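You operate a simulated robot arm through the tools that you are given. There is no shell and no other tool. Be economical: measure what you need, move in short steps, check, and stop when the job is done.

You run a simulated robot arm. Do the job below in one go: nothing can be reset, and whatever is moved stays where it is left.

## Task
Prove the current trip at 5 mA, reset, and set the trip knob to 15 mA.
Fine: HV on, raise until it trips, lower to zero before the reset; leave the flap open.

The check looks at the end state, three seconds after you hand in, the way a careful person would. Anything else that was tipped, shoved, dropped, spilled or broken makes it a failure.

## Robot
A 7-joint arm with a two-finger parallel gripper, fixed in place. Base frame: the origin is at the foot of the arm, x ahead of it, y to its left, z up; the work surface is at about z = 766. Readings come in mm, rad, newtons and seconds.
With the tool pointing down near the work surface it reaches from about 220 to 680 mm from the base axis. Its first joint turns from -1.152 to 1.152 rad. Payload 2.4 kg.
The tool frame sits at the grasp point between the pads (the TCP): z along the fingers, y along the line on which they close. The tips reach 30 mm beyond it. The gripper opens to 94 mm. The fingers are 28 mm wide and 10 mm thick; the gripper's body (50 by 96 mm) begins 55 mm behind the TCP.
Orientation is that of the tool frame in the base frame, as a unit quaternion [x, y, z, w]. With the fingers straight down and closing along the base's y, the tool's x points along the base's -x, its y along +y and its z along -z.

## Interface
- The arm moves only by the tool arm_command. Its argument "deltas" is one flat list of numbers, 7 for each row, row after row: the shift along the tool's x, y, z in m, then the turn, a rotation vector about the tool's x, y, z in rad, then the closure in counts, from 0 (fully open) to 255 (shut). In form: [x, y, z, wx, wy, wz, gripper, x, y, z, wx, wy, wz, gripper, ...]. A call has 1 to 10 rows; each row is the pose to reach, as a shift and turn from the pose commanded when the call began, along the tool's axes at that moment. A row lasts 0.2 s, in which the tool goes at most 50 mm and 0.15 rad; a call with a longer step from one row to the next is refused whole, and so is a gripper value outside its range. A pose out of reach is approached as far as the arm can. The call stops where the force on the tool passes 40 N (or 10 N more than at its start, if that is more) or the arm is blocked; 0.2 s more then pass. The fingers move at their own pace (about 153 mm/s each) and stop on an object; they squeeze with about 44 N. The grip force told is the motor's: it shows also when the fingers shut on nothing. Time passes only in rows, and 0.2 s behind the last, so rows that repeat a pose let the fingers close. It gives the time, the measured TCP pose, the force on the tool (base axes), the opening and the grip force at its end, in the units of the frame above (readings bear some noise).
- Cameras (640 x 400 px; columns grow to the right, rows downward): "scene" is fixed at [41.4, 472.3, 1455.8]; the picture's right is [-0.74, -0.67, 0.00], its down [-0.31, 0.34, -0.89] and it looks along [0.59, -0.66, -0.46] (base axes); focal length 323 px, centre (320, 200). "wrist" rides on the gripper at [-37, 0, -58] in the tool frame; the picture's right is [0.00, -1.00, 0.00], its down [0.97, 0.00, -0.24] and it looks along [0.24, 0.00, 0.97] (tool axes); focal length 218 px, centre (320, 200).
- get_image(camera): a new picture of that camera. No time passes.
- measure_at(camera, pixels): for up to 12 pixels [column, row] of the newest picture of that camera ("zoom" is the newest enlarged one), the place [x, y, z] in the base frame of the surface seen there, good to about 3 mm. No time passes.
- inspect(camera, box): a new picture of the part [left, top, right, bottom] of that camera's present view, enlarged. No time passes.
- finish_job(): hands the job in; it is judged then, once.

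Work in short steps. Measure before you move; look again where a grasp or a placing could have gone wrong, and mend it. You have 80 turns and 46 pictures in all, those below and enlarged ones among them. Open the gripper and draw the arm clear of the work before you hand the job in, unless the task says otherwise; then end with one line.

The tools are called after "Emit:" by a JSON object that holds its "op" and its "data". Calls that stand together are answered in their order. arm_command: Moves the arm, as the interface text tells. Its arguments: {"type":"object","properties":{"deltas":{"type":"array","items":{"type":"number"}}},"required":["deltas"]} The other tools are called the same way: get_image (camera) takes a picture; measure_at (camera, pixels) gives the place of the surface under pixels of a picture; inspect (camera, box) takes an enlarged picture of a part of a camera's view; finish_job () hands the job in.

At the start:

```text
clock: 0.0
position: [304.0, -185.9, 1188.7]
tcp_rot: [0.0, 1.0, -0.001, -0.001]
ft_force: [-0.4, 0.0, -0.3]
finger_gap: 93.8
gripper_force: 0.0
```

scene: 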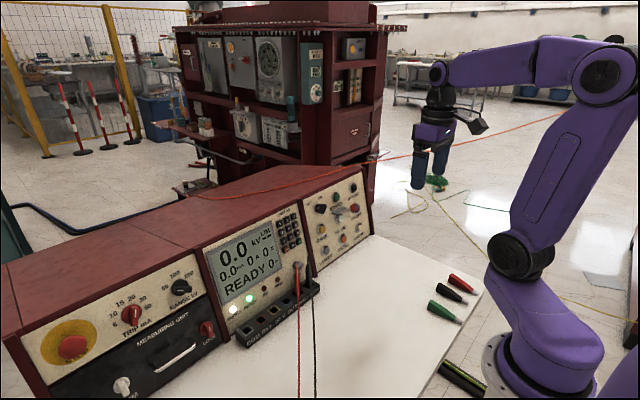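
wrist: 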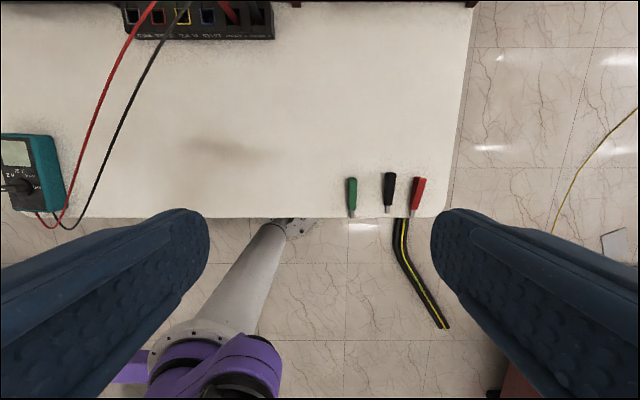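

The scene shows a test console with a display, knobs and a right-hand panel. I'll enlarge the panel parts to read the labels.

Emit:
{"op": "inspect", "data": {"camera": "scene", "box": [0, 240, 240, 400]}}

Emit:
{"op": "inspect", "data": {"camera": "scene", "box": [200, 160, 380, 350]}}

Emit:
{"op": "inspect", "data": {"camera": "scene", "box": [295, 165, 385, 275]}}

```text
2.50 times, centred on (120, 320) of scene
```

zoom: 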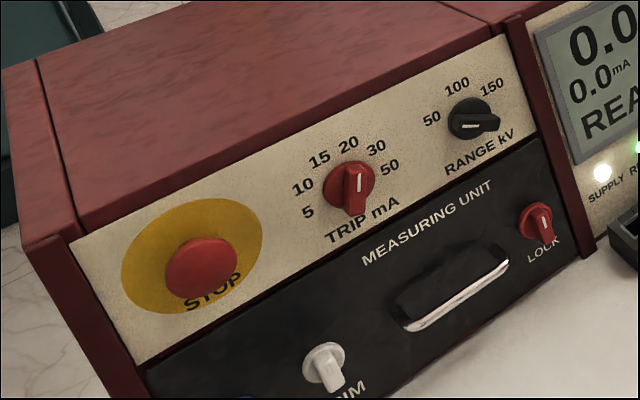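

```text
2.11 times, centred on (290, 255) of scene
```

zoom: 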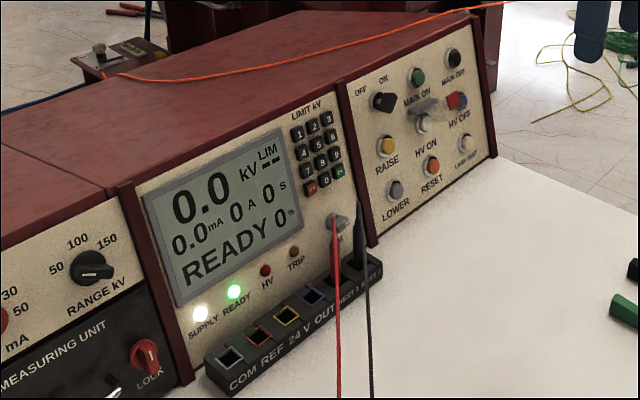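

```text
3.64 times, centred on (340, 220) of scene
```

zoom: 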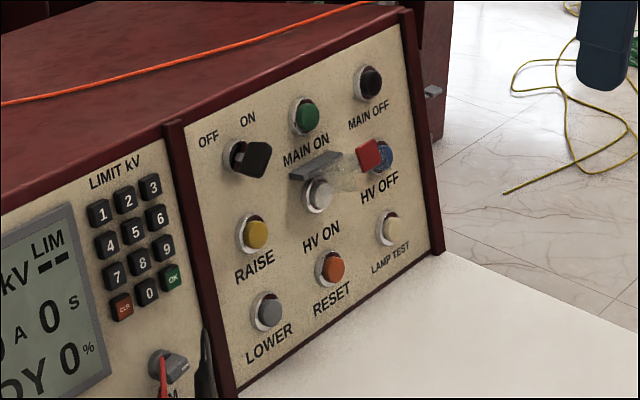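

The right panel holds RAISE, LOWER, HV ON (under a clear flap with a red tab), RESET. I'll measure the buttons here in the newest zoom (MAIN ON, MAIN OFF, HV ON, HV OFF, RAISE, LOWER, RESET, flap parts, panel).

Emit:
{"op": "measure_at", "data": {"camera": "zoom", "pixels": [[306, 117], [318, 196], [385, 157], [256, 236], [271, 312], [334, 268], [370, 155], [316, 166], [345, 180], [257, 160], [200, 200], [420, 235]]}}

Emit:
{"op": "inspect", "data": {"camera": "scene", "box": [90, 265, 210, 340]}}

```text
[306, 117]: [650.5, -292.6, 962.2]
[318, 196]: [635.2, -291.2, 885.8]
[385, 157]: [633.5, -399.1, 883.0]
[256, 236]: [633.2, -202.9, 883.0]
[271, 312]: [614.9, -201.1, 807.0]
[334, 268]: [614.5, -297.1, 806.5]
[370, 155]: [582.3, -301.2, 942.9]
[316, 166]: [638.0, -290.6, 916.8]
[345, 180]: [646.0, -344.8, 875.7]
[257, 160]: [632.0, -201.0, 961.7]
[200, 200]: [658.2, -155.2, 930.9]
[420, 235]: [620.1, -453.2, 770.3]
```

```text
5.33 times, centred on (150, 302) of scene
```

zoom: 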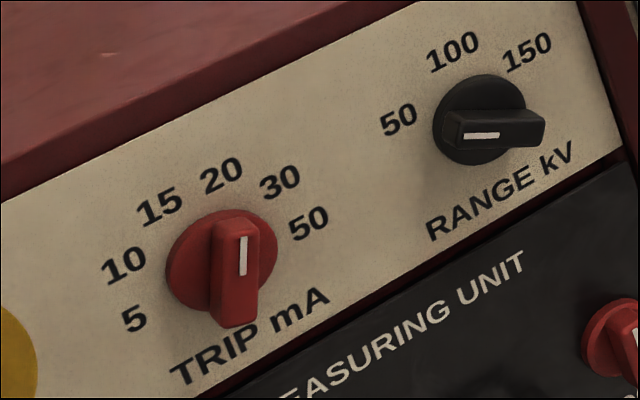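

Measuring the trip knob, its labels and mark in this zoom.

Emit:
{"op": "measure_at", "data": {"camera": "zoom", "pixels": [[134, 319], [125, 265], [160, 207], [221, 175], [280, 182], [308, 223], [243, 240], [242, 272], [236, 310], [190, 262], [262, 235], [225, 215]]}}

Emit:
{"op": "get_image", "data": {"camera": "scene"}}

```text
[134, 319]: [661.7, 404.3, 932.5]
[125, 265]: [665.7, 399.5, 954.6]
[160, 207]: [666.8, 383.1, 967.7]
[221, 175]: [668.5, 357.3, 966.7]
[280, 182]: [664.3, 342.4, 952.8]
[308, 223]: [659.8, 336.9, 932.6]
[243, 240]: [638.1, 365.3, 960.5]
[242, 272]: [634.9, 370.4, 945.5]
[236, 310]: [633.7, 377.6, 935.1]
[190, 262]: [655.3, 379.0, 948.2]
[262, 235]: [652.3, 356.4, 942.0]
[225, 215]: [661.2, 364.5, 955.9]
```

```text
39 pictures are left
```

scene: 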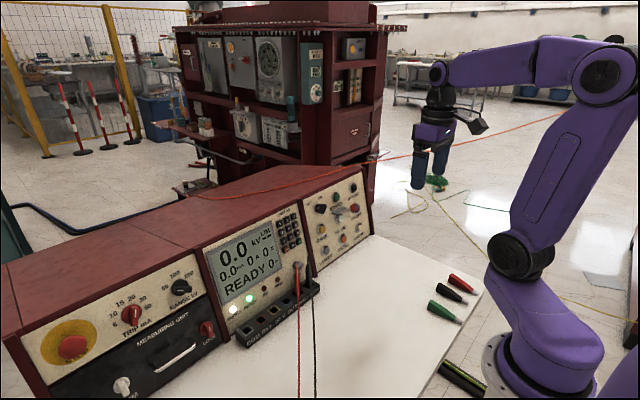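

The trip knob's mark points at 20 (labels about ±25, ±65, ±105° from up). I'll first turn the tool to face the right panel (tilted ~13°) and view it from x≈450, clear of the flap.

Emit:
{"op": "arm_command", "data": {"deltas": [-0.016, -0.0115, 0.023, 0, -0.1488, 0, 255, -0.032, -0.023, 0.046, 0, -0.2976, 0, 255, -0.048, -0.0345, 0.069, 0, -0.4464, 0, 255, -0.064, -0.046, 0.092, 0, -0.5952, 0, 255, -0.08, -0.0575, 0.115, 0, -0.744, 0, 255, -0.096, -0.069, 0.138, 0, -0.8928, 0, 255, -0.112, -0.0805, 0.161, 0, -1.0416, 0, 255, -0.128, -0.092, 0.184, 0, -1.1904, 0, 255, -0.144, -0.1035, 0.207, 0, -1.339, 0, 255, -0.144, -0.1035, 0.207, 0, -1.339, 0, 255]}}

Emit:
{"op": "get_image", "data": {"camera": "wrist"}}

```text
clock: 2.2
position: [453.7, -286.3, 982.9]
tcp_rot: [-0.004, 0.784, 0.001, 0.621]
ft_force: [-3.9, -4.7, -0.6]
finger_gap: 0.2
gripper_force: 32.9
out of reach, approached as far as the arm can: row 8
```

```text
38 pictures are left
```

wrist: 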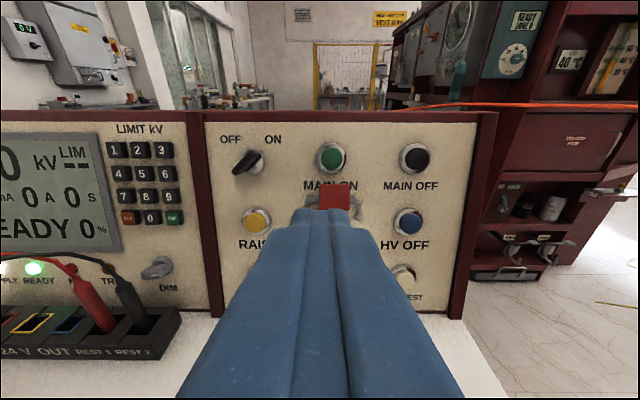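

The tool faces the panel. READY is lit; the flap's red tab is at (333,195). I'll enlarge the flap from the scene camera to judge its state.

Emit:
{"op": "inspect", "data": {"camera": "scene", "box": [315, 180, 375, 240]}}

Emit:
{"op": "inspect", "data": {"camera": "wrist", "box": [210, 110, 460, 290]}}

```text
6.67 times, centred on (345, 210) of scene
```

zoom: 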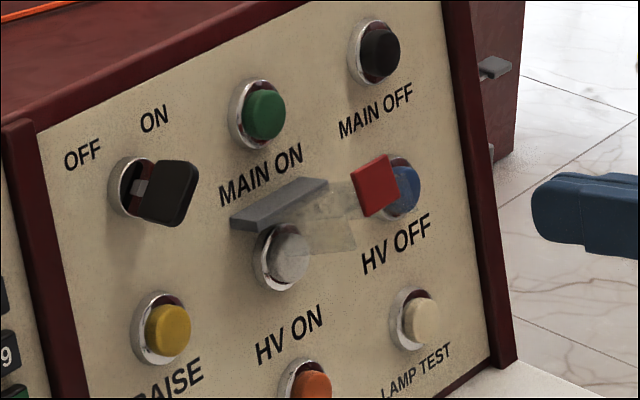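

```text
2.22 times, centred on (335, 200) of wrist
```

zoom: 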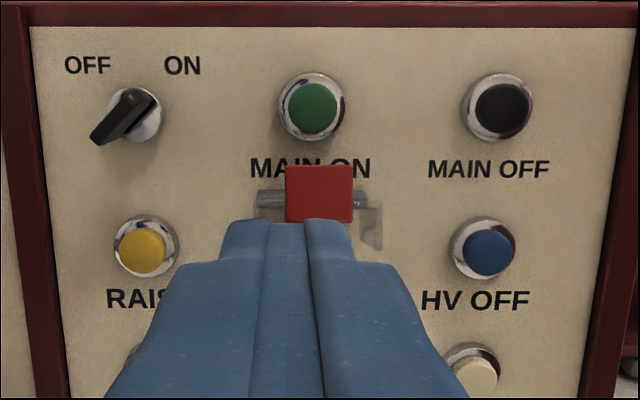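

The flap is already open, standing out over HV ON at z≈920–950, so I only need to keep below it. Now I move across to the trip knob, high and clear of the leads.

Emit:
{"op": "arm_command", "data": {"deltas": [0, 0.046, 0, 0, 0, 0, 255, 0, 0.092, 0, 0, 0, 0, 255, 0, 0.138, 0, 0, 0, 0, 255, 0, 0.184, 0, 0, 0, 0, 255, 0, 0.23, 0, 0, 0, 0, 255, 0, 0.276, 0, 0, 0, 0, 255, 0, 0.322, 0, 0, 0, 0, 255, 0, 0.368, 0, 0, 0, 0, 255, 0, 0.414, 0, 0, 0, 0, 255, 0, 0.46, 0, 0, 0, 0, 255]}}

Emit:
{"op": "arm_command", "data": {"deltas": [0, 0.046, 0, 0, 0, 0, 200, 0, 0.092, 0, 0, 0, 0, 150, 0, 0.138, 0, 0, 0, 0, 150, 0, 0.184, 0, 0, 0, 0, 150, 0, 0.196, 0, 0, 0, 0, 150, 0, 0.196, 0, 0, 0, 0, 150]}}

Emit:
{"op": "get_image", "data": {"camera": "wrist"}}

```text
clock: 4.4
position: [492.5, 77.8, 1025.1]
tcp_rot: [0.017, 0.791, 0.048, 0.609]
ft_force: [-0.7, -0.2, 0.3]
finger_gap: 0.0
gripper_force: 33.1
out of reach, approached as far as the arm can: row 4, 5, 6, 7, 8, 9, 10
```

```text
clock: 5.8
position: [473.0, 83.5, 1040.9]
tcp_rot: [0.015, 0.791, 0.05, 0.609]
ft_force: [0.9, 0.4, -0.2]
finger_gap: 38.8
gripper_force: 0.1
out of reach, approached as far as the arm can: row 1, 2, 3, 4, 5, 6
```

```text
35 pictures are left
```

wrist: 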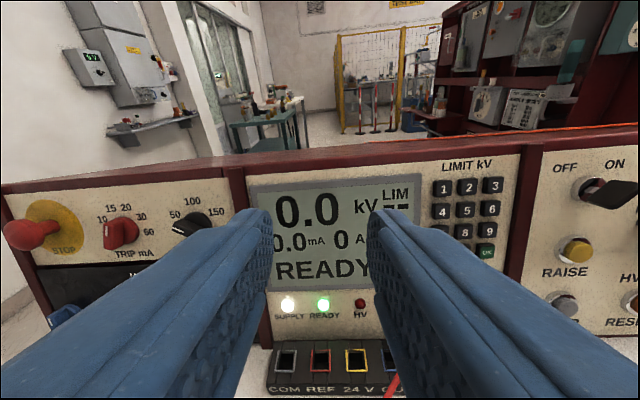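

The arm got stuck partway (y≈83), likely a limit with the wrist close in. I'll try small moves to see what the commanded pose is and whether it frees up further out.

Emit:
{"op": "arm_command", "data": {"deltas": [0, 0, 0.03, 0, 0, 0, 150, 0, 0, 0.06, 0, 0, 0, 150, 0, 0, 0.06, 0, 0, 0, 150]}}

```text
clock: 6.6
position: [525.8, 76.4, 1018.1]
tcp_rot: [0.016, 0.792, 0.05, 0.608]
ft_force: [-0.3, -1.1, 0.1]
finger_gap: 38.7
gripper_force: 0.0
out of reach, approached as far as the arm can: row 1, 2, 3
```

It moved along z as asked but not in y, which suggests a joint limit from keeping the heading. I'll yaw the tool left about the vertical by 0.6 rad to see if it frees.

Emit:
{"op": "arm_command", "data": {"deltas": [0, 0, 0, -0.146, 0, -0.034, 150, 0, 0, 0, -0.292, 0, -0.068, 150, 0, 0, 0, -0.438, 0, -0.102, 150, 0, 0, 0, -0.584, 0, -0.137, 150, 0, 0, 0, -0.584, 0, -0.137, 150]}}

Emit:
{"op": "get_image", "data": {"camera": "scene"}}

```text
clock: 7.8
position: [523.8, 78.0, 1016.0]
tcp_rot: [-0.212, 0.744, 0.233, 0.589]
ft_force: [-0.6, 0.3, 0.1]
finger_gap: 38.8
gripper_force: 0.0
```

```text
34 pictures are left
```

scene: 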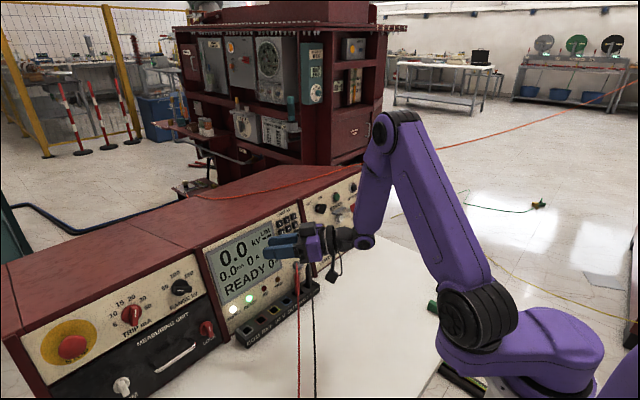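

Yawing works and the command re-syncs. Moving on to about (500,350,1000) with the tool pointing radially.

Emit:
{"op": "arm_command", "data": {"deltas": [0.0014, 0.033, 0.021, 0, 0, 0, 150, 0.0028, 0.066, 0.042, 0, 0, 0, 150, 0.0042, 0.099, 0.063, 0, 0, 0, 150, 0.0056, 0.132, 0.084, 0, 0, 0, 150, 0.007, 0.165, 0.105, 0, 0, 0, 150, 0.0084, 0.198, 0.126, 0, 0, 0, 150, 0.0096, 0.23, 0.147, 0, 0, 0, 150, 0.0096, 0.23, 0.147, 0, 0, 0, 150]}}

Emit:
{"op": "get_image", "data": {"camera": "wrist"}}

```text
clock: 9.6
position: [499.1, 351.5, 997.9]
tcp_rot: [-0.212, 0.744, 0.232, 0.59]
ft_force: [-1.0, 1.1, 0.2]
finger_gap: 38.7
gripper_force: 0.0
```

```text
33 pictures are left
```

wrist: 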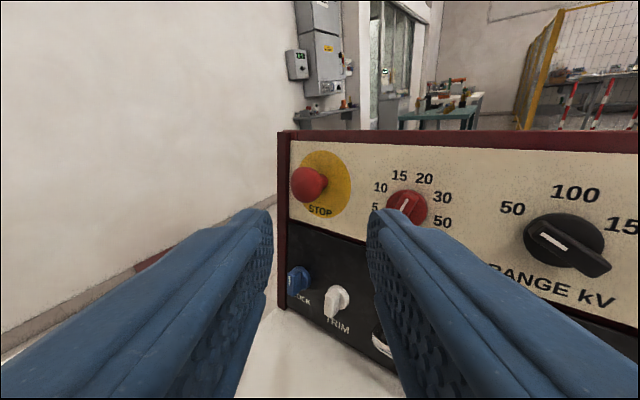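

Knob is in view at (408,208). Now yaw the heading back to face the panel squarely.

Emit:
{"op": "arm_command", "data": {"deltas": [0, 0, 0, 0.128, -0.0127, 0.0258, 150, 0, 0, 0, 0.256, -0.0254, 0.0516, 150, 0, 0, 0, 0.384, -0.0381, 0.0774, 150, 0, 0, 0, 0.512, -0.0508, 0.1032, 150, 0, 0, 0, 0.639, -0.0634, 0.129, 150, 0, 0, 0, 0.639, -0.0634, 0.129, 150]}}

Emit:
{"op": "get_image", "data": {"camera": "wrist"}}

```text
clock: 11.0
position: [503.5, 100.4, 996.5]
tcp_rot: [0.006, 0.774, 0.078, 0.628]
ft_force: [0.4, -0.2, -0.3]
finger_gap: 38.7
gripper_force: 0.0
out of reach, approached as far as the arm can: row 1, 2, 3, 4, 5, 6
```

```text
32 pictures are left
```

wrist: 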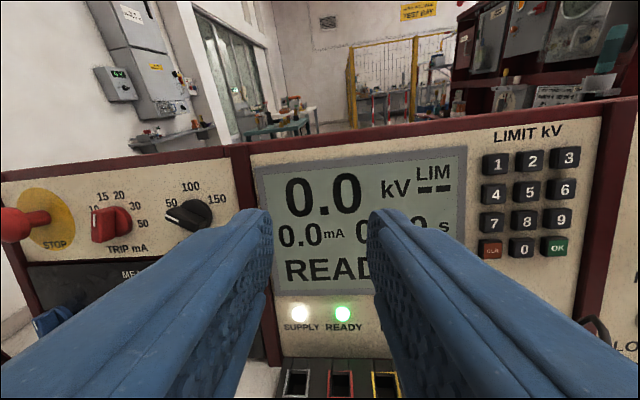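

The heading turn dragged the tool back to y≈100; a joint limits headings clockwise of radial. I'll test whether rolling the tool about its axis frees that limit: roll +0.75 first.

Emit:
{"op": "arm_command", "data": {"deltas": [0, 0, 0, 0, 0, 0.15, 150, 0, 0, 0, 0, 0, 0.3, 150, 0, 0, 0, 0, 0, 0.45, 150, 0, 0, 0, 0, 0, 0.6, 150, 0, 0, 0, 0, 0, 0.75, 150, 0, 0, 0, 0, 0, 0.75, 150]}}

```text
clock: 12.4
position: [500.1, 94.0, 1000.8]
tcp_rot: [0.289, 0.718, 0.303, 0.556]
ft_force: [0.4, 1.0, 0.7]
finger_gap: 38.7
gripper_force: 0.1
```

Roll accepted. Now test moving +y 150 mm with this roll.

Emit:
{"op": "arm_command", "data": {"deltas": [0.028, 0.0243, 0.0043, 0, 0, 0, 150, 0.0565, 0.0486, 0.0086, 0, 0, 0, 150, 0.085, 0.073, 0.013, 0, 0, 0, 150, 0.113, 0.097, 0.017, 0, 0, 0, 150, 0.113, 0.097, 0.017, 0, 0, 0, 150]}}

```text
clock: 13.6
position: [501.0, 102.9, 1000.9]
tcp_rot: [0.288, 0.719, 0.305, 0.555]
ft_force: [-0.1, 1.2, -0.1]
finger_gap: 38.6
gripper_force: 0.0
out of reach, approached as far as the arm can: row 1, 2, 3, 4, 5
```

Rolling doesn't free it, so it's a forearm-roll branch limit: this branch only allows headings left of radial. I'll return to tool-down, and later pitch up at y≈350 directly with heading +x, to take the other branch.

Emit:
{"op": "arm_command", "data": {"deltas": [-0.0013, 0.0037, -0.0119, 0.1032, 0.0888, 0.0163, 150, -0.0026, 0.0074, -0.0238, 0.2064, 0.1776, 0.0326, 150, -0.0039, 0.0111, -0.0357, 0.3096, 0.2664, 0.0489, 150, -0.0052, 0.0148, -0.0476, 0.4128, 0.3552, 0.0652, 150, -0.0065, 0.0185, -0.0595, 0.516, 0.444, 0.0815, 150, -0.0078, 0.0222, -0.0714, 0.6192, 0.5328, 0.0978, 150, -0.0091, 0.0259, -0.0833, 0.7224, 0.6216, 0.1141, 150, -0.0104, 0.0296, -0.0952, 0.8256, 0.7104, 0.1304, 150, -0.0117, 0.0333, -0.1071, 0.9288, 0.7992, 0.1467, 150, -0.013, 0.037, -0.119, 1.032, 0.888, 0.163, 150]}}

```text
clock: 15.8
position: [410.3, 98.0, 1045.4]
tcp_rot: [0.42, 0.887, 0.123, 0.146]
ft_force: [-3.9, 8.0, -0.3]
finger_gap: 38.6
gripper_force: 0.1
out of reach, approached as far as the arm can: row 6, 7, 8, 9, 10
```

Mostly down now (68°). Continue the remaining pitch.

Emit:
{"op": "arm_command", "data": {"deltas": [0, 0, 0, 0.074, 0.0587, 0.009, 150, 0, 0, 0, 0.148, 0.117, 0.018, 150, 0, 0, 0, 0.222, 0.176, 0.027, 150, 0, 0, 0, 0.297, 0.235, 0.036, 150, 0, 0, 0, 0.297, 0.235, 0.036, 150]}}

Emit:
{"op": "get_image", "data": {"camera": "scene"}}

```text
clock: 17.0
position: [406.9, 105.5, 1045.0]
tcp_rot: [0.408, 0.893, 0.124, 0.145]
ft_force: [-0.1, 0.7, 0.3]
finger_gap: 38.9
gripper_force: 0.0
out of reach, approached as far as the arm can: row 1, 2, 3, 4, 5
```

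```text
31 pictures are left
```

scene: 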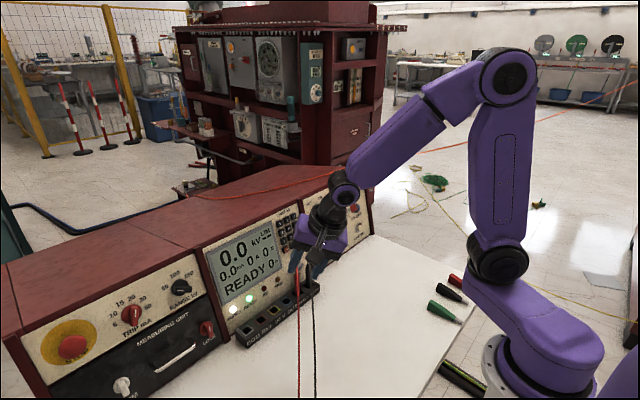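

The wrist is straight along the forearm; to pass it I tilt the tool to the left (+y) first and then pitch on downward around it.

Emit:
{"op": "arm_command", "data": {"deltas": [0, 0, 0, -0.0937, 0.104, 0.054, 150, 0, 0, 0, -0.187, 0.208, 0.108, 150, 0, 0, 0, -0.281, 0.312, 0.162, 150, 0, 0, 0, -0.281, 0.312, 0.162, 150]}}

Emit:
{"op": "arm_command", "data": {"deltas": [0, 0, 0, 0.0908, 0.0508, 0.0596, 150, 0, 0, 0, 0.182, 0.102, 0.119, 150, 0, 0, 0, 0.272, 0.152, 0.179, 150, 0, 0, 0, 0.363, 0.203, 0.238, 150, 0, 0, 0, 0.454, 0.254, 0.298, 150, 0, 0, 0, 0.454, 0.254, 0.298, 150]}}

```text
clock: 18.0
position: [408.3, 106.3, 1045.5]
tcp_rot: [0.432, 0.842, 0.32, 0.049]
ft_force: [0.2, 0.5, 0.1]
finger_gap: 38.5
gripper_force: 0.1
out of reach, approached as far as the arm can: row 1, 2
```

```text
clock: 19.4
position: [407.6, 105.5, 1044.3]
tcp_rot: [0.506, 0.82, 0.177, -0.202]
ft_force: [0.4, 0.2, 0.7]
finger_gap: 38.6
gripper_force: 0.0
```

Passed through. Now to (430,330,1050) with the tool straight down and a 25° roll to match the bar.

Emit:
{"op": "arm_command", "data": {"deltas": [0.0273, 0.0193, 0.0173, 0.0443, -0.0812, -0.1083, 150, 0.0547, 0.0387, 0.0347, 0.0887, -0.1623, -0.2167, 150, 0.082, 0.058, 0.052, 0.133, -0.2435, -0.325, 150, 0.1093, 0.0773, 0.0693, 0.1773, -0.3247, -0.4333, 150, 0.1367, 0.0967, 0.0867, 0.2217, -0.4058, -0.5417, 150, 0.164, 0.116, 0.104, 0.266, -0.487, -0.65, 150, 0.164, 0.116, 0.104, 0.266, -0.487, -0.65, 150]}}

```text
clock: 21.0
position: [427.5, 329.8, 1050.9]
tcp_rot: [0.218, 0.976, 0.0, 0.003]
ft_force: [-0.6, 0.4, 0.0]
finger_gap: 38.4
gripper_force: 0.1
```

Tool is exactly down. Now pitch up about base y, heading +x, while moving toward (478,355,1000).

Emit:
{"op": "arm_command", "data": {"deltas": [-0.0035, 0.0044, 0.005, -0.0569, -0.1212, 0, 150, -0.007, 0.0088, 0.01, -0.1138, -0.2424, 0, 150, -0.0105, 0.0132, 0.015, -0.1707, -0.3636, 0, 150, -0.014, 0.0176, 0.02, -0.2276, -0.4848, 0, 150, -0.0175, 0.022, 0.025, -0.2845, -0.606, 0, 150, -0.021, 0.0264, 0.03, -0.3414, -0.7272, 0, 150, -0.0245, 0.0308, 0.035, -0.3983, -0.8484, 0, 150, -0.028, 0.0352, 0.04, -0.4552, -0.9696, 0, 150, -0.0315, 0.0396, 0.045, -0.5121, -1.0908, 0, 150, -0.035, 0.044, 0.05, -0.569, -1.212, 0, 150]}}

Emit:
{"op": "get_image", "data": {"camera": "wrist"}}

```text
clock: 23.2
position: [481.9, 353.6, 1000.4]
tcp_rot: [0.174, 0.763, 0.135, 0.608]
ft_force: [0.9, -1.2, -0.1]
finger_gap: 38.6
gripper_force: 0.1
```

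```text
30 pictures are left
```

wrist: 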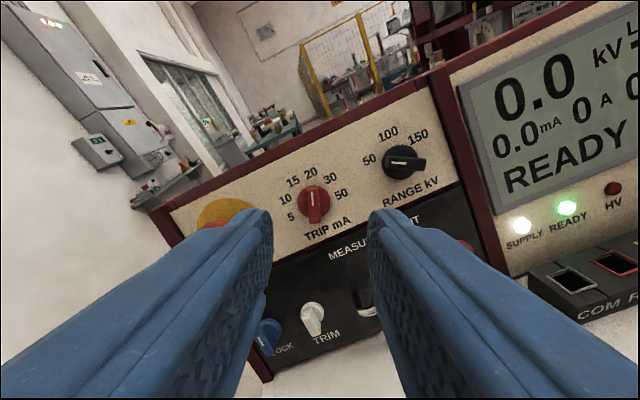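

The branch change worked; the tool faces the panel and the bar (312,205) is nearly vertical in view. Enlarge and measure it.

Emit:
{"op": "inspect", "data": {"camera": "wrist", "box": [265, 155, 365, 245]}}

```text
4.44 times, centred on (315, 200) of wrist
```

zoom: 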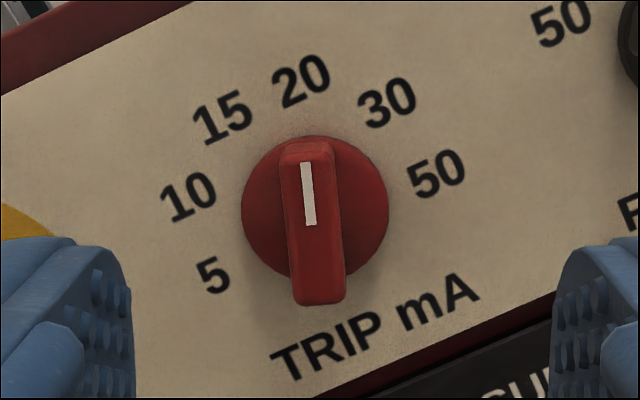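

Emit:
{"op": "measure_at", "data": {"camera": "zoom", "pixels": [[304, 165], [318, 285], [310, 220], [295, 225], [335, 225], [255, 215], [375, 205], [302, 138], [230, 330], [430, 240], [500, 120], [200, 60]]}}

```text
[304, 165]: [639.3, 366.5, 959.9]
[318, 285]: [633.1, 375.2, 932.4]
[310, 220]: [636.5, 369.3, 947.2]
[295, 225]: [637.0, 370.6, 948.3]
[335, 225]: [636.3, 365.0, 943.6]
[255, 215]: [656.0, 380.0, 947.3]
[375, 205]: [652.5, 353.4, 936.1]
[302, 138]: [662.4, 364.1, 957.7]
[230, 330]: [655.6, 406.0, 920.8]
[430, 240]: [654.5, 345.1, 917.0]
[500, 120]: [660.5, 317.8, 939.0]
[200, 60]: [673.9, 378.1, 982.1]
```

Bar front centre ≈ (636.5, 368.5, 946), angle ≈ 18–20°, sticking out ~18 mm. Move to a standoff on its axis, roll slightly to 20°.

Emit:
{"op": "arm_command", "data": {"deltas": [0.008, 0.002, 0.034, 0, 0, -0.03, 150, 0.016, 0.004, 0.068, 0, 0, -0.06, 150, 0.0229, 0.0062, 0.1016, 0, 0, -0.09, 150, 0.0229, 0.0062, 0.1016, 0, 0, -0.09, 150]}}

Emit:
{"op": "get_image", "data": {"camera": "wrist"}}

```text
clock: 24.2
position: [573.9, 371.0, 957.8]
tcp_rot: [0.137, 0.771, 0.107, 0.613]
ft_force: [-0.2, 0.5, 0.3]
finger_gap: 38.6
gripper_force: 0.2
```

```text
28 pictures are left
```

wrist: 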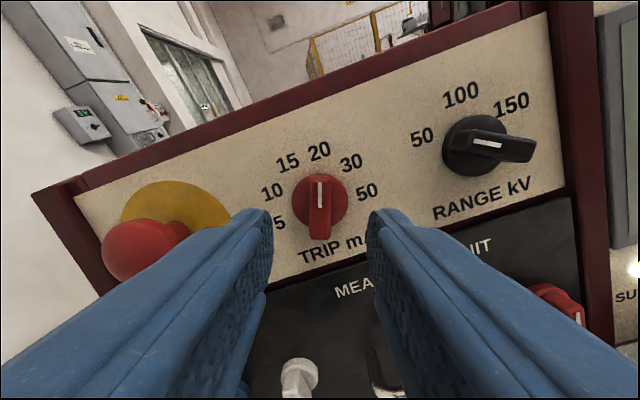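

The STOP mushroom (145,250) appears close to the left finger's path; measure its extent before going in.

Emit:
{"op": "measure_at", "data": {"camera": "wrist", "pixels": [[145, 250], [180, 232], [110, 255], [135, 275], [320, 190], [321, 230], [312, 210], [328, 210], [300, 375]]}}

```text
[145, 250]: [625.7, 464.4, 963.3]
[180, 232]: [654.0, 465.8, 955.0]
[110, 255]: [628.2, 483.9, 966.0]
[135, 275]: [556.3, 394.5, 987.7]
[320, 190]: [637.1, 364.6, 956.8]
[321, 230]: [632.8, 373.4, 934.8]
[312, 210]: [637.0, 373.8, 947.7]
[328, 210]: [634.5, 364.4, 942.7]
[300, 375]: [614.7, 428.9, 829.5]
```

All clear (STOP starts at y≈445). Advance 47 mm onto the bar; then close.

Emit:
{"op": "arm_command", "data": {"deltas": [-0.0027, -0.001, 0.016, 0, 0, 0, 150, -0.0027, -0.001, 0.032, 0, 0, 0, 150, -0.0027, -0.001, 0.046, 0, 0, 0, 150, -0.0027, -0.001, 0.046, 0, 0, 0, 150, -0.0027, -0.001, 0.046, 0, 0, 0, 240, -0.0027, -0.001, 0.046, 0, 0, 0, 240]}}

Emit:
{"op": "get_image", "data": {"camera": "wrist"}}

```text
clock: 25.6
position: [620.8, 367.7, 951.1]
tcp_rot: [0.137, 0.771, 0.108, 0.612]
ft_force: [8.9, 7.3, -0.9]
finger_gap: 12.6
gripper_force: 45.1
```

```text
27 pictures are left
```

wrist: 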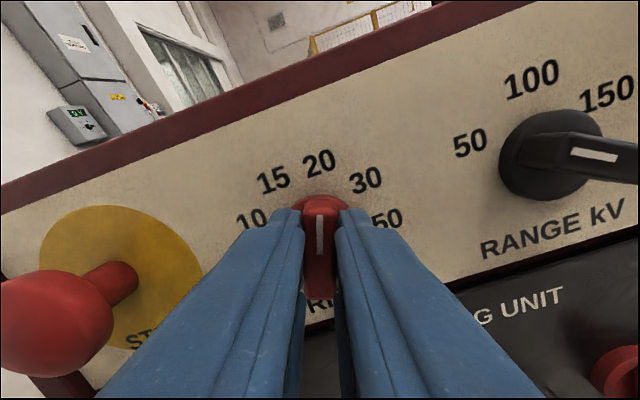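

Grip is firm on the bar (12.6 mm). Turn counter-clockwise 80° first, then check.

Emit:
{"op": "arm_command", "data": {"deltas": [0, 0, 0, 0, 0, -0.14, 240, 0, 0, 0, 0, 0, -0.28, 240, 0, 0, 0, 0, 0, -0.42, 240, 0, 0, 0, 0, 0, -0.56, 240, 0, 0, 0, 0, 0, -0.7, 240, 0, 0, 0, 0, 0, -0.84, 240, 0, 0, 0, 0, 0, -0.98, 240, 0, 0, 0, 0, 0, -1.12, 240, 0, 0, 0, 0, 0, -1.26, 240, 0, 0, 0, 0, 0, -1.4, 240]}}

Emit:
{"op": "get_image", "data": {"camera": "wrist"}}

```text
clock: 27.4
position: [620.2, 371.7, 950.0]
tcp_rot: [-0.272, 0.735, -0.211, 0.584]
ft_force: [14.8, 8.9, -6.2]
finger_gap: 12.9
gripper_force: 45.4
stopped in row 8: the force on the tool passed its limit (the readings are from after the stop); the commanded pose is now the measured one
```

```text
26 pictures are left
```

wrist: 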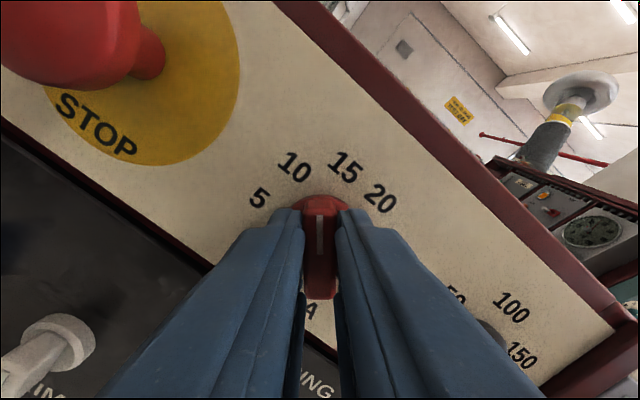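

Knob went from 20 to about −41° (between 15 and 10) before the force limit, from slight axis misalignment. Open, re-measure, regrip centred.

Emit:
{"op": "arm_command", "data": {"deltas": [0, 0, 0, 0, 0, 0, 160, 0, 0, 0, 0, 0, 0, 160]}}

Emit:
{"op": "inspect", "data": {"camera": "wrist", "box": [240, 130, 400, 310]}}

```text
clock: 27.9
position: [620.5, 373.1, 952.5]
tcp_rot: [-0.271, 0.734, -0.212, 0.585]
ft_force: [0.1, 0.0, 0.5]
finger_gap: 34.8
gripper_force: 0.0
```

```text
2.22 times, centred on (320, 220) of wrist
```

zoom: 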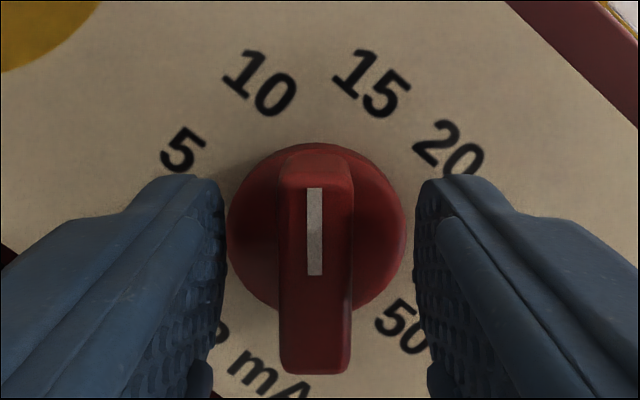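

Emit:
{"op": "measure_at", "data": {"camera": "zoom", "pixels": [[315, 190], [315, 365], [315, 275], [285, 275], [345, 275], [235, 230], [398, 230], [315, 150]]}}

```text
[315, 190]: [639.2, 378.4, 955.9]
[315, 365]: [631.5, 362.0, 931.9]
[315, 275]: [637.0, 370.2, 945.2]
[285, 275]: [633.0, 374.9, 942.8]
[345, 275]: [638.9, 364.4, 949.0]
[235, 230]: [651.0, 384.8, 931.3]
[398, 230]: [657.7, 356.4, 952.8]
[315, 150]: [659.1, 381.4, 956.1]
```

Axis is at about y=370, z=945 at the bar front; TCP is ~4 mm off along the bar. Shift, regrip, and turn the next 60°.

Emit:
{"op": "arm_command", "data": {"deltas": [0.0045, -0.0003, 0.0005, 0, 0, 0, 160, 0.0045, -0.0003, 0.0005, 0, 0, 0, 160, 0.0045, -0.0003, 0.0005, 0, 0, 0, 240, 0.0045, -0.0003, 0.0005, 0, 0, 0, 240]}}

Emit:
{"op": "arm_command", "data": {"deltas": [0, 0, 0, 0, 0, -0.13, 240, 0, 0, 0, 0, 0, -0.26, 240, 0, 0, 0, 0, 0, -0.39, 240, 0, 0, 0, 0, 0, -0.52, 240, 0, 0, 0, 0, 0, -0.65, 240, 0, 0, 0, 0, 0, -0.78, 240, 0, 0, 0, 0, 0, -0.91, 240, 0, 0, 0, 0, 0, -1.04, 240, 0, 0, 0, 0, 0, -1.04, 240]}}

Emit:
{"op": "get_image", "data": {"camera": "wrist"}}

```text
clock: 28.9
position: [619.6, 368.6, 945.4]
tcp_rot: [-0.273, 0.735, -0.211, 0.584]
ft_force: [7.5, 9.5, -11.5]
finger_gap: 12.7
gripper_force: 44.8
```

```text
clock: 30.9
position: [619.3, 368.5, 949.1]
tcp_rot: [0.6, -0.503, 0.475, -0.401]
ft_force: [-3.1, 1.8, -6.6]
finger_gap: 12.7
gripper_force: 45.0
```

```text
24 pictures are left
```

wrist: 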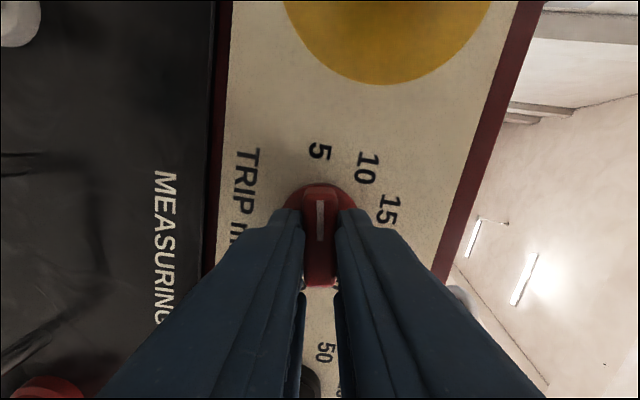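

Mark points straight at 5. Release, back straight off, and look.

Emit:
{"op": "arm_command", "data": {"deltas": [0, 0, 0, 0, 0, 0, 150, 0, 0, 0, 0, 0, 0, 150, 0, 0, -0.04, 0, 0, 0, 150, 0, 0, -0.08, 0, 0, 0, 150, 0, 0, -0.12, 0, 0, 0, 150, 0, 0, -0.14, 0, 0, 0, 150, 0, 0, -0.14, 0, 0, 0, 150]}}

Emit:
{"op": "inspect", "data": {"camera": "scene", "box": [60, 220, 300, 370]}}

```text
clock: 32.5
position: [484.3, 366.2, 979.7]
tcp_rot: [0.6, -0.503, 0.474, -0.402]
ft_force: [0.1, 0.1, -0.3]
finger_gap: 38.9
gripper_force: 0.0
```

```text
2.67 times, centred on (180, 295) of scene
```

zoom: 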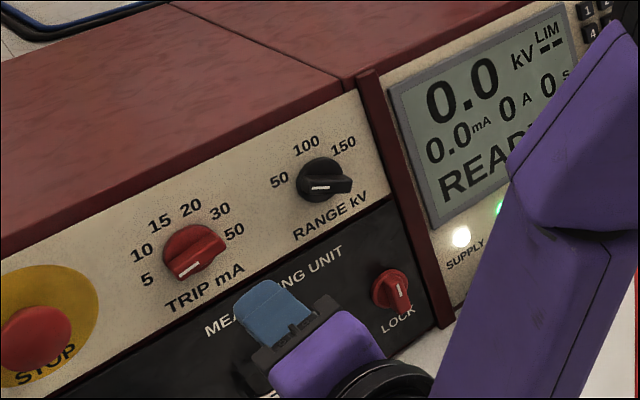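

Confirmed at 5 from outside. Now return to tool-down (to change wrist branch), then go over to the right panel.

Emit:
{"op": "arm_command", "data": {"deltas": [0.0043, -0.0054, -0.0083, -0.1466, -0.0251, 0.001, 200, 0.0085, -0.0108, -0.0165, -0.293, -0.0502, 0.002, 200, 0.0128, -0.0162, -0.0248, -0.4397, -0.0753, 0.003, 255, 0.0171, -0.0216, -0.0331, -0.5862, -0.1004, 0.004, 255, 0.0213, -0.027, -0.0413, -0.7328, -0.1256, 0.004, 255, 0.0256, -0.0325, -0.0496, -0.8793, -0.1507, 0.005, 255, 0.0299, -0.0379, -0.0579, -1.0259, -0.1758, 0.006, 255, 0.0341, -0.0433, -0.0661, -1.1724, -0.2009, 0.007, 255, 0.0384, -0.0487, -0.0744, -1.319, -0.226, 0.008, 255, 0.0384, -0.0487, -0.0744, -1.319, -0.226, 0.008, 255]}}

```text
clock: 34.8
position: [422.4, 337.7, 1050.6]
tcp_rot: [0.765, -0.644, -0.001, -0.002]
ft_force: [0.7, -0.1, -0.4]
finger_gap: 0.0
gripper_force: 33.2
```

Tool down. Traverse toward y=-270, rolling back to the normal roll on the way.

Emit:
{"op": "arm_command", "data": {"deltas": [0.0438, 0.0106, -0.002, 0, 0, 0.14, 255, 0.0876, 0.0212, -0.004, 0, 0, 0.28, 255, 0.1314, 0.0318, -0.006, 0, 0, 0.42, 255, 0.1752, 0.0424, -0.008, 0, 0, 0.56, 255, 0.219, 0.053, -0.01, 0, 0, 0.7, 255, 0.2628, 0.0636, -0.012, 0, 0, 0.84, 255, 0.3066, 0.0742, -0.014, 0, 0, 0.98, 255, 0.3504, 0.0848, -0.016, 0, 0, 1.12, 255, 0.3942, 0.0954, -0.018, 0, 0, 1.26, 255, 0.438, 0.106, -0.02, 0, 0, 1.4, 255]}}

```text
clock: 37.0
position: [394.4, -116.0, 1069.0]
tcp_rot: [-0.169, 0.986, 0.002, 0.003]
ft_force: [-0.2, 0.8, -0.1]
finger_gap: 0.0
gripper_force: 33.1
```

Emit:
{"op": "arm_command", "data": {"deltas": [0.0161, -0.0417, 0.0063, 0, 0, 0.113, 255, 0.0323, -0.0833, 0.0127, 0, 0, 0.227, 255, 0.0484, -0.125, 0.019, 0, 0, 0.34, 255, 0.0484, -0.125, 0.019, 0, 0, 0.34, 255]}}

```text
clock: 38.0
position: [391.8, -247.4, 1050.4]
tcp_rot: [-0.001, 1.0, 0.001, 0.002]
ft_force: [0.0, -0.6, -0.4]
finger_gap: 0.0
gripper_force: 32.7
```

Now pitch the tool up to face the right panel (about horizontal, to keep the camera below the flap tab), ending at (480,-290,930).

Emit:
{"op": "arm_command", "data": {"deltas": [-0.0088, -0.0043, 0.012, 0, -0.15, 0, 255, -0.0176, -0.0086, 0.024, 0, -0.3, 0, 255, -0.0264, -0.0129, 0.036, 0, -0.45, 0, 255, -0.0352, -0.0172, 0.048, 0, -0.6, 0, 255, -0.044, -0.0215, 0.06, 0, -0.75, 0, 255, -0.0528, -0.0258, 0.072, 0, -0.9, 0, 255, -0.0616, -0.0301, 0.084, 0, -1.05, 0, 255, -0.0704, -0.0344, 0.096, 0, -1.2, 0, 255, -0.0792, -0.0387, 0.108, 0, -1.35, 0, 255, -0.088, -0.043, 0.12, 0, -1.5, 0, 255]}}

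Emit:
{"op": "get_image", "data": {"camera": "wrist"}}

```text
clock: 40.1
position: [478.1, -289.4, 926.9]
tcp_rot: [0.001, 0.73, 0.002, 0.684]
ft_force: [0.6, -0.2, 0.2]
finger_gap: 0.0
gripper_force: 32.9
```

```text
22 pictures are left
```

wrist: 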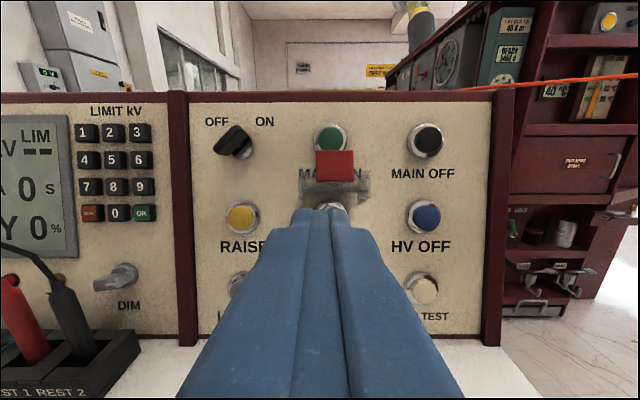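

Facing the panel. I measure the flap tab corners and buttons from this view.

Emit:
{"op": "measure_at", "data": {"camera": "wrist", "pixels": [[318, 153], [352, 153], [319, 178], [352, 178], [310, 187], [360, 183], [331, 205], [240, 216], [425, 217], [236, 285], [329, 138], [232, 142]]}}

```text
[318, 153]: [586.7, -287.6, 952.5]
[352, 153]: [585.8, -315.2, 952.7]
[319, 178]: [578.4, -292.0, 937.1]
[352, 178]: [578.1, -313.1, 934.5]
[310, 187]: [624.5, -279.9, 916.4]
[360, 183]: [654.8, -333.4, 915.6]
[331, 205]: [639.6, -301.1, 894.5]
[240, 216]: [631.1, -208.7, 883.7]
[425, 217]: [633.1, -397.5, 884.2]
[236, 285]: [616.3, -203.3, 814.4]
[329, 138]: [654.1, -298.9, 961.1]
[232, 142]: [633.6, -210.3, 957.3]
```

HV ON is at about (635,-299,885); tab bottom z≈934 at x≈580, so a horizontal approach at z≈888 clears it. Move to the standoff.

Emit:
{"op": "arm_command", "data": {"deltas": [0.034, -0.0096, 0.02, 0, 0, 0, 255, 0.034, -0.0096, 0.05, 0, 0, 0, 255, 0.034, -0.0096, 0.08, 0, 0, 0, 255, 0.034, -0.0096, 0.08, 0, 0, 0, 255]}}

Emit:
{"op": "inspect", "data": {"camera": "wrist", "box": [200, 60, 460, 220]}}

Emit:
{"op": "inspect", "data": {"camera": "scene", "box": [280, 160, 400, 270]}}

```text
clock: 41.1
position: [556.7, -296.6, 888.9]
tcp_rot: [0.001, 0.73, 0.002, 0.684]
ft_force: [1.2, -1.4, -0.7]
finger_gap: 0.0
gripper_force: 32.7
```

```text
2.46 times, centred on (330, 140) of wrist
```

zoom: 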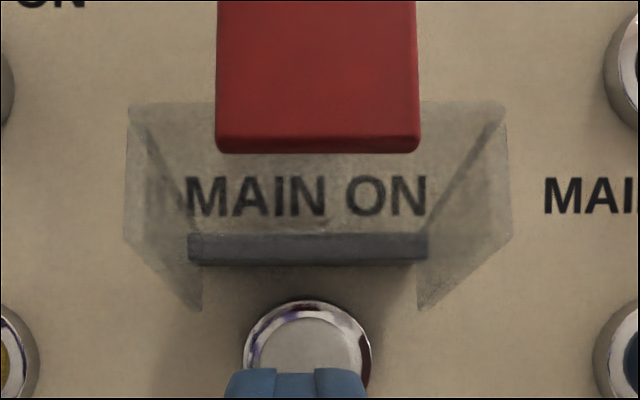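

```text
3.64 times, centred on (340, 215) of scene
```

zoom: 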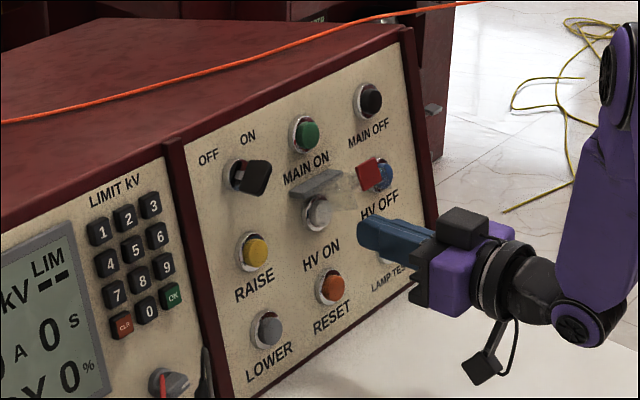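

The flap is open above; fingers are aligned under it at the HV ON button. Press in gently and withdraw.

Emit:
{"op": "arm_command", "data": {"deltas": [0, -0.001, 0.025, 0, 0, 0, 255, 0, -0.001, 0.044, 0, 0, 0, 255, 0, -0.001, 0.049, 0, 0, 0, 255, 0, -0.001, 0.053, 0, 0, 0, 255, 0, -0.001, 0.056, 0, 0, 0, 255, 0, -0.001, 0.056, 0, 0, 0, 255, 0, -0.001, 0.03, 0, 0, 0, 255, 0, -0.001, 0, 0, 0, 0, 255]}}

Emit:
{"op": "inspect", "data": {"camera": "scene", "box": [200, 160, 400, 330]}}

```text
clock: 43.0
position: [557.5, -298.9, 888.0]
tcp_rot: [0.0, 0.73, 0.001, 0.683]
ft_force: [0.4, -0.2, 0.9]
finger_gap: 0.0
gripper_force: 33.0
```

```text
2.35 times, centred on (300, 245) of scene
```

zoom: 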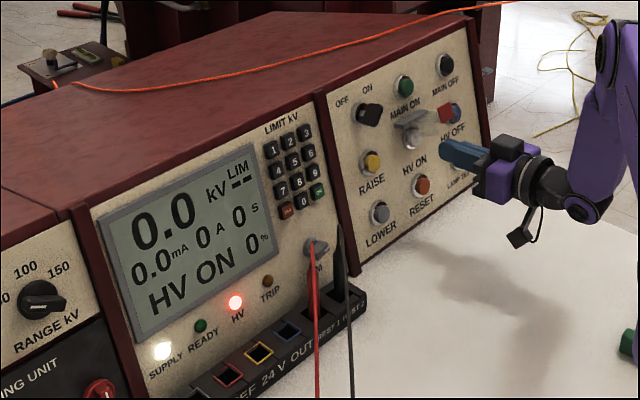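

HV ON is shown and the HV lamp is lit. Move across to RAISE (632,-206,883), clear of the flap side, and press it, holding about a second.

Emit:
{"op": "arm_command", "data": {"deltas": [0.002, 0, -0.03, 0, 0, 0, 255, 0.002, 0.046, -0.03, 0, 0, 0, 255, 0.002, 0.093, -0.02, 0, 0, 0, 255, 0.002, 0.093, 0.02, 0, 0, 0, 255, 0.002, 0.093, 0.04, 0, 0, 0, 255, 0.002, 0.093, 0.048, 0, 0, 0, 255, 0.002, 0.093, 0.053, 0, 0, 0, 255, 0.002, 0.093, 0.053, 0, 0, 0, 255, 0.002, 0.093, 0.053, 0, 0, 0, 255, 0.002, 0.093, 0.053, 0, 0, 0, 255]}}

Emit:
{"op": "inspect", "data": {"camera": "scene", "box": [200, 160, 400, 330]}}

```text
clock: 45.1
position: [608.2, -207.1, 883.4]
tcp_rot: [0.002, 0.731, 0.002, 0.683]
ft_force: [-20.6, 2.2, -0.3]
finger_gap: 0.0
gripper_force: 33.3
```

```text
2.35 times, centred on (300, 245) of scene
```

zoom: 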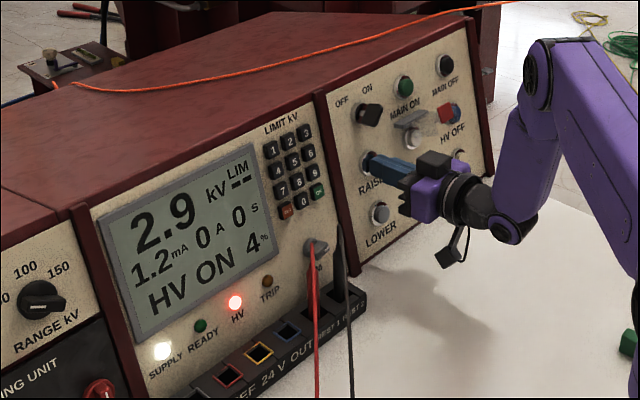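

It is rising: 2.9 kV, 1.2 mA at 4 %. Keep holding RAISE.

Emit:
{"op": "arm_command", "data": {"deltas": [0, 0, 0, 0, 0, 0, 255, 0, 0, 0, 0, 0, 0, 255, 0, 0, 0, 0, 0, 0, 255, 0, 0, 0, 0, 0, 0, 255, 0, 0, 0, 0, 0, 0, 255, 0, 0, 0, 0, 0, 0, 255, 0, 0, 0, 0, 0, 0, 255, 0, 0, 0, 0, 0, 0, 255, 0, 0, 0, 0, 0, 0, 255, 0, 0, 0, 0, 0, 0, 255]}}

Emit:
{"op": "inspect", "data": {"camera": "scene", "box": [200, 160, 400, 330]}}

```text
clock: 47.4
position: [608.3, -206.6, 882.7]
tcp_rot: [0.002, 0.73, 0.001, 0.683]
ft_force: [-23.7, -2.6, -6.0]
finger_gap: 0.0
gripper_force: 32.4
```

```text
2.35 times, centred on (300, 245) of scene
```

zoom: 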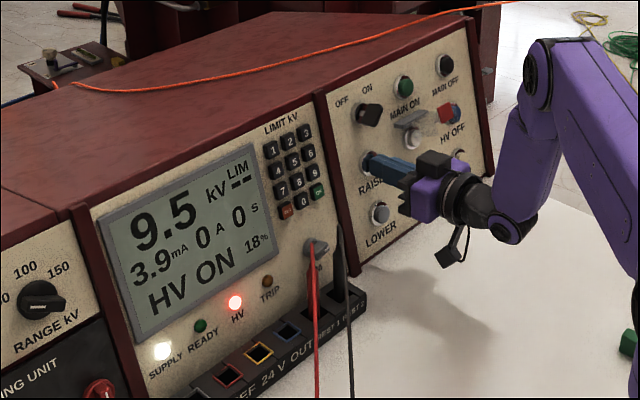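

3.9 mA at 18 %; hold a little more until it trips at 5 mA.

Emit:
{"op": "arm_command", "data": {"deltas": [0, 0, 0, 0, 0, 0, 255, 0, 0, 0, 0, 0, 0, 255, 0, 0, 0, 0, 0, 0, 255, 0, 0, 0, 0, 0, 0, 255, 0, 0, 0, 0, 0, 0, 255, 0, 0, 0, 0, 0, 0, 255]}}

Emit:
{"op": "inspect", "data": {"camera": "scene", "box": [200, 160, 400, 330]}}

```text
clock: 48.8
position: [609.5, -206.3, 883.7]
tcp_rot: [0.001, 0.73, 0.002, 0.683]
ft_force: [-24.1, -1.4, -0.8]
finger_gap: 0.0
gripper_force: 33.0
```

```text
2.35 times, centred on (300, 245) of scene
```

zoom: 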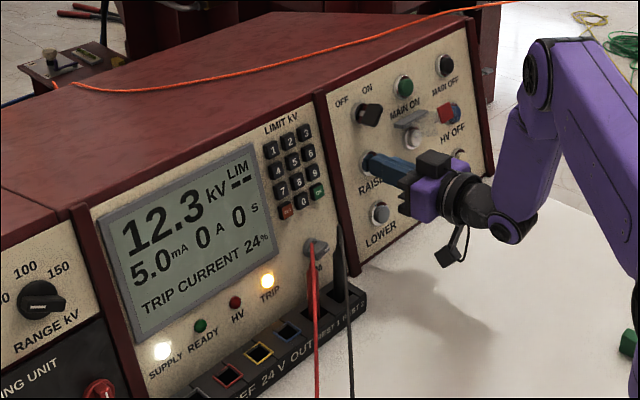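

Tripped: TRIP CURRENT at 5.0 mA, 24 %. Before lowering the tool to LOWER (z≈808), I check how low the hanging part under the wrist, at zoom (445,258), sits.

Emit:
{"op": "measure_at", "data": {"camera": "zoom", "pixels": [[445, 258], [452, 265], [460, 240], [435, 185], [432, 160], [512, 228], [380, 213], [410, 205]]}}

```text
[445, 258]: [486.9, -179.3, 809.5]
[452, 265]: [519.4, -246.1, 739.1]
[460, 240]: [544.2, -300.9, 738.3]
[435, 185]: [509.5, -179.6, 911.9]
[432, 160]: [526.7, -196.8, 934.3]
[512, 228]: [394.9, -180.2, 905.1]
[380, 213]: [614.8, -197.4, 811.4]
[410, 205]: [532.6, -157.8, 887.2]
```

The hanging block sits ~80 mm below the TCP and would hit the table at LOWER's height. I'll back off and pitch the tool down by 31° first, which lifts that part, then stand off in front of LOWER.

Emit:
{"op": "arm_command", "data": {"deltas": [0, 0, -0.035, 0, 0, 0, 255, 0, 0, -0.07, 0, 0, 0, 255, 0, 0.001, -0.07, 0, 0.1375, 0, 255, 0, 0.002, -0.07, 0, 0.275, 0, 255, 0, 0.002, -0.07, 0, 0.4125, 0, 255, 0, 0.002, -0.07, 0, 0.55, 0, 255, 0.034, 0.002, -0.057, 0, 0.55, 0, 255, 0.034, 0.002, -0.057, 0, 0.55, 0, 255]}}

Emit:
{"op": "get_image", "data": {"camera": "wrist"}}

```text
clock: 50.5
position: [552.0, -205.1, 853.4]
tcp_rot: [0.0, 0.889, 0.002, 0.459]
ft_force: [0.5, 0.5, 0.0]
finger_gap: 0.0
gripper_force: 33.1
```

```text
15 pictures are left
```

wrist: 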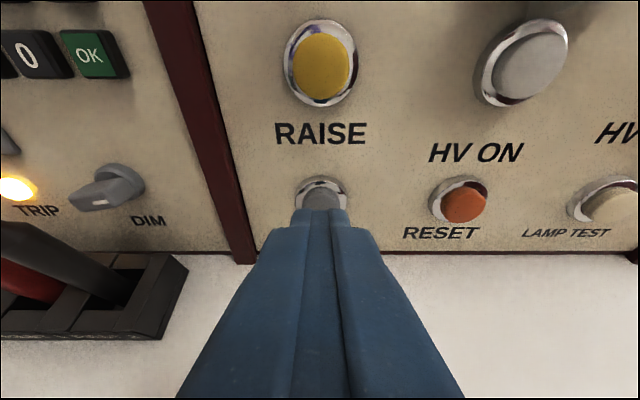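

Aligned with LOWER (tip centre slightly under it, since the upper fingertip edge will make contact). Press and hold.

Emit:
{"op": "arm_command", "data": {"deltas": [0.0104, 0, 0.02, 0, 0, 0, 255, 0.0104, 0, 0.04, 0, 0, 0, 255, 0.0104, 0, 0.047, 0, 0, 0, 255, 0.0104, 0, 0.052, 0, 0, 0, 255, 0.0104, 0, 0.054, 0, 0, 0, 255, 0.0104, 0, 0.054, 0, 0, 0, 255, 0.0104, 0, 0.054, 0, 0, 0, 255, 0.0104, 0, 0.054, 0, 0, 0, 255, 0.0104, 0, 0.054, 0, 0, 0, 255, 0.0104, 0, 0.054, 0, 0, 0, 255]}}

Emit:
{"op": "inspect", "data": {"camera": "scene", "box": [200, 160, 400, 330]}}

```text
clock: 52.8
position: [588.9, -203.7, 812.8]
tcp_rot: [0.001, 0.889, 0.002, 0.458]
ft_force: [-11.2, 2.5, 3.9]
finger_gap: 0.0
gripper_force: 33.3
```

```text
2.35 times, centred on (300, 245) of scene
```

zoom: 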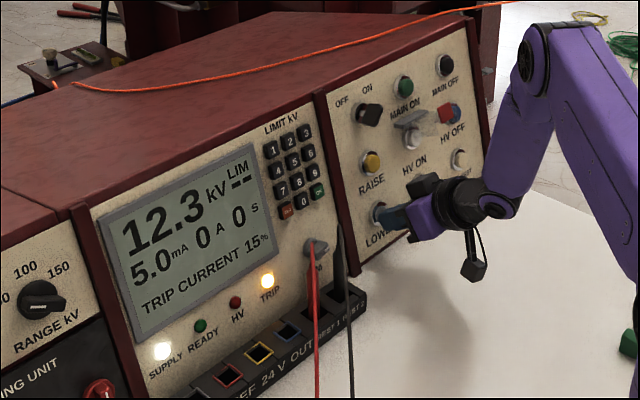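

LOWER works: down to 15 %. Keep holding until zero.

Emit:
{"op": "arm_command", "data": {"deltas": [0, 0, 0, 0, 0, 0, 255, 0, 0, 0, 0, 0, 0, 255, 0, 0, 0, 0, 0, 0, 255, 0, 0, 0, 0, 0, 0, 255, 0, 0, 0, 0, 0, 0, 255, 0, 0, 0, 0, 0, 0, 255, 0, 0, 0, 0, 0, 0, 255, 0, 0, 0, 0, 0, 0, 255, 0, 0, 0, 0, 0, 0, 255, 0, 0, 0, 0, 0, 0, 255]}}

Emit:
{"op": "arm_command", "data": {"deltas": [0, 0, 0, 0, 0, 0, 255, 0, 0, 0, 0, 0, 0, 255, 0, 0, 0, 0, 0, 0, 255, 0, 0, 0, 0, 0, 0, 255, 0, 0, 0, 0, 0, 0, 255, 0, 0, 0, 0, 0, 0, 255]}}

Emit:
{"op": "inspect", "data": {"camera": "scene", "box": [200, 200, 360, 330]}}

```text
clock: 55.0
position: [588.8, -203.2, 813.6]
tcp_rot: [0.001, 0.888, 0.002, 0.459]
ft_force: [-13.6, 0.0, 0.0]
finger_gap: 0.0
gripper_force: 33.2
```

```text
clock: 56.4
position: [587.8, -204.0, 811.7]
tcp_rot: [0.001, 0.889, 0.002, 0.458]
ft_force: [-12.2, -0.2, -1.2]
finger_gap: 0.0
gripper_force: 33.1
```

```text
3.08 times, centred on (280, 265) of scene
```

zoom: 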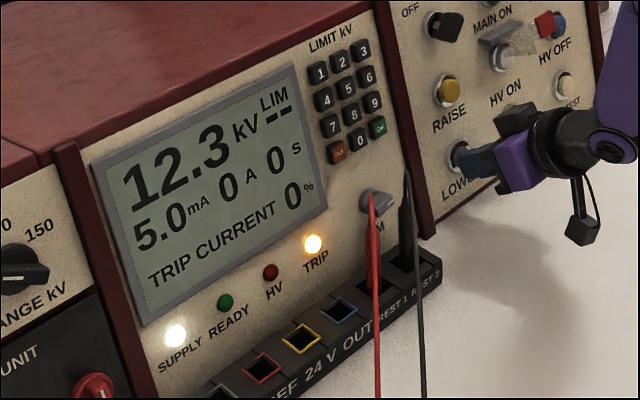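

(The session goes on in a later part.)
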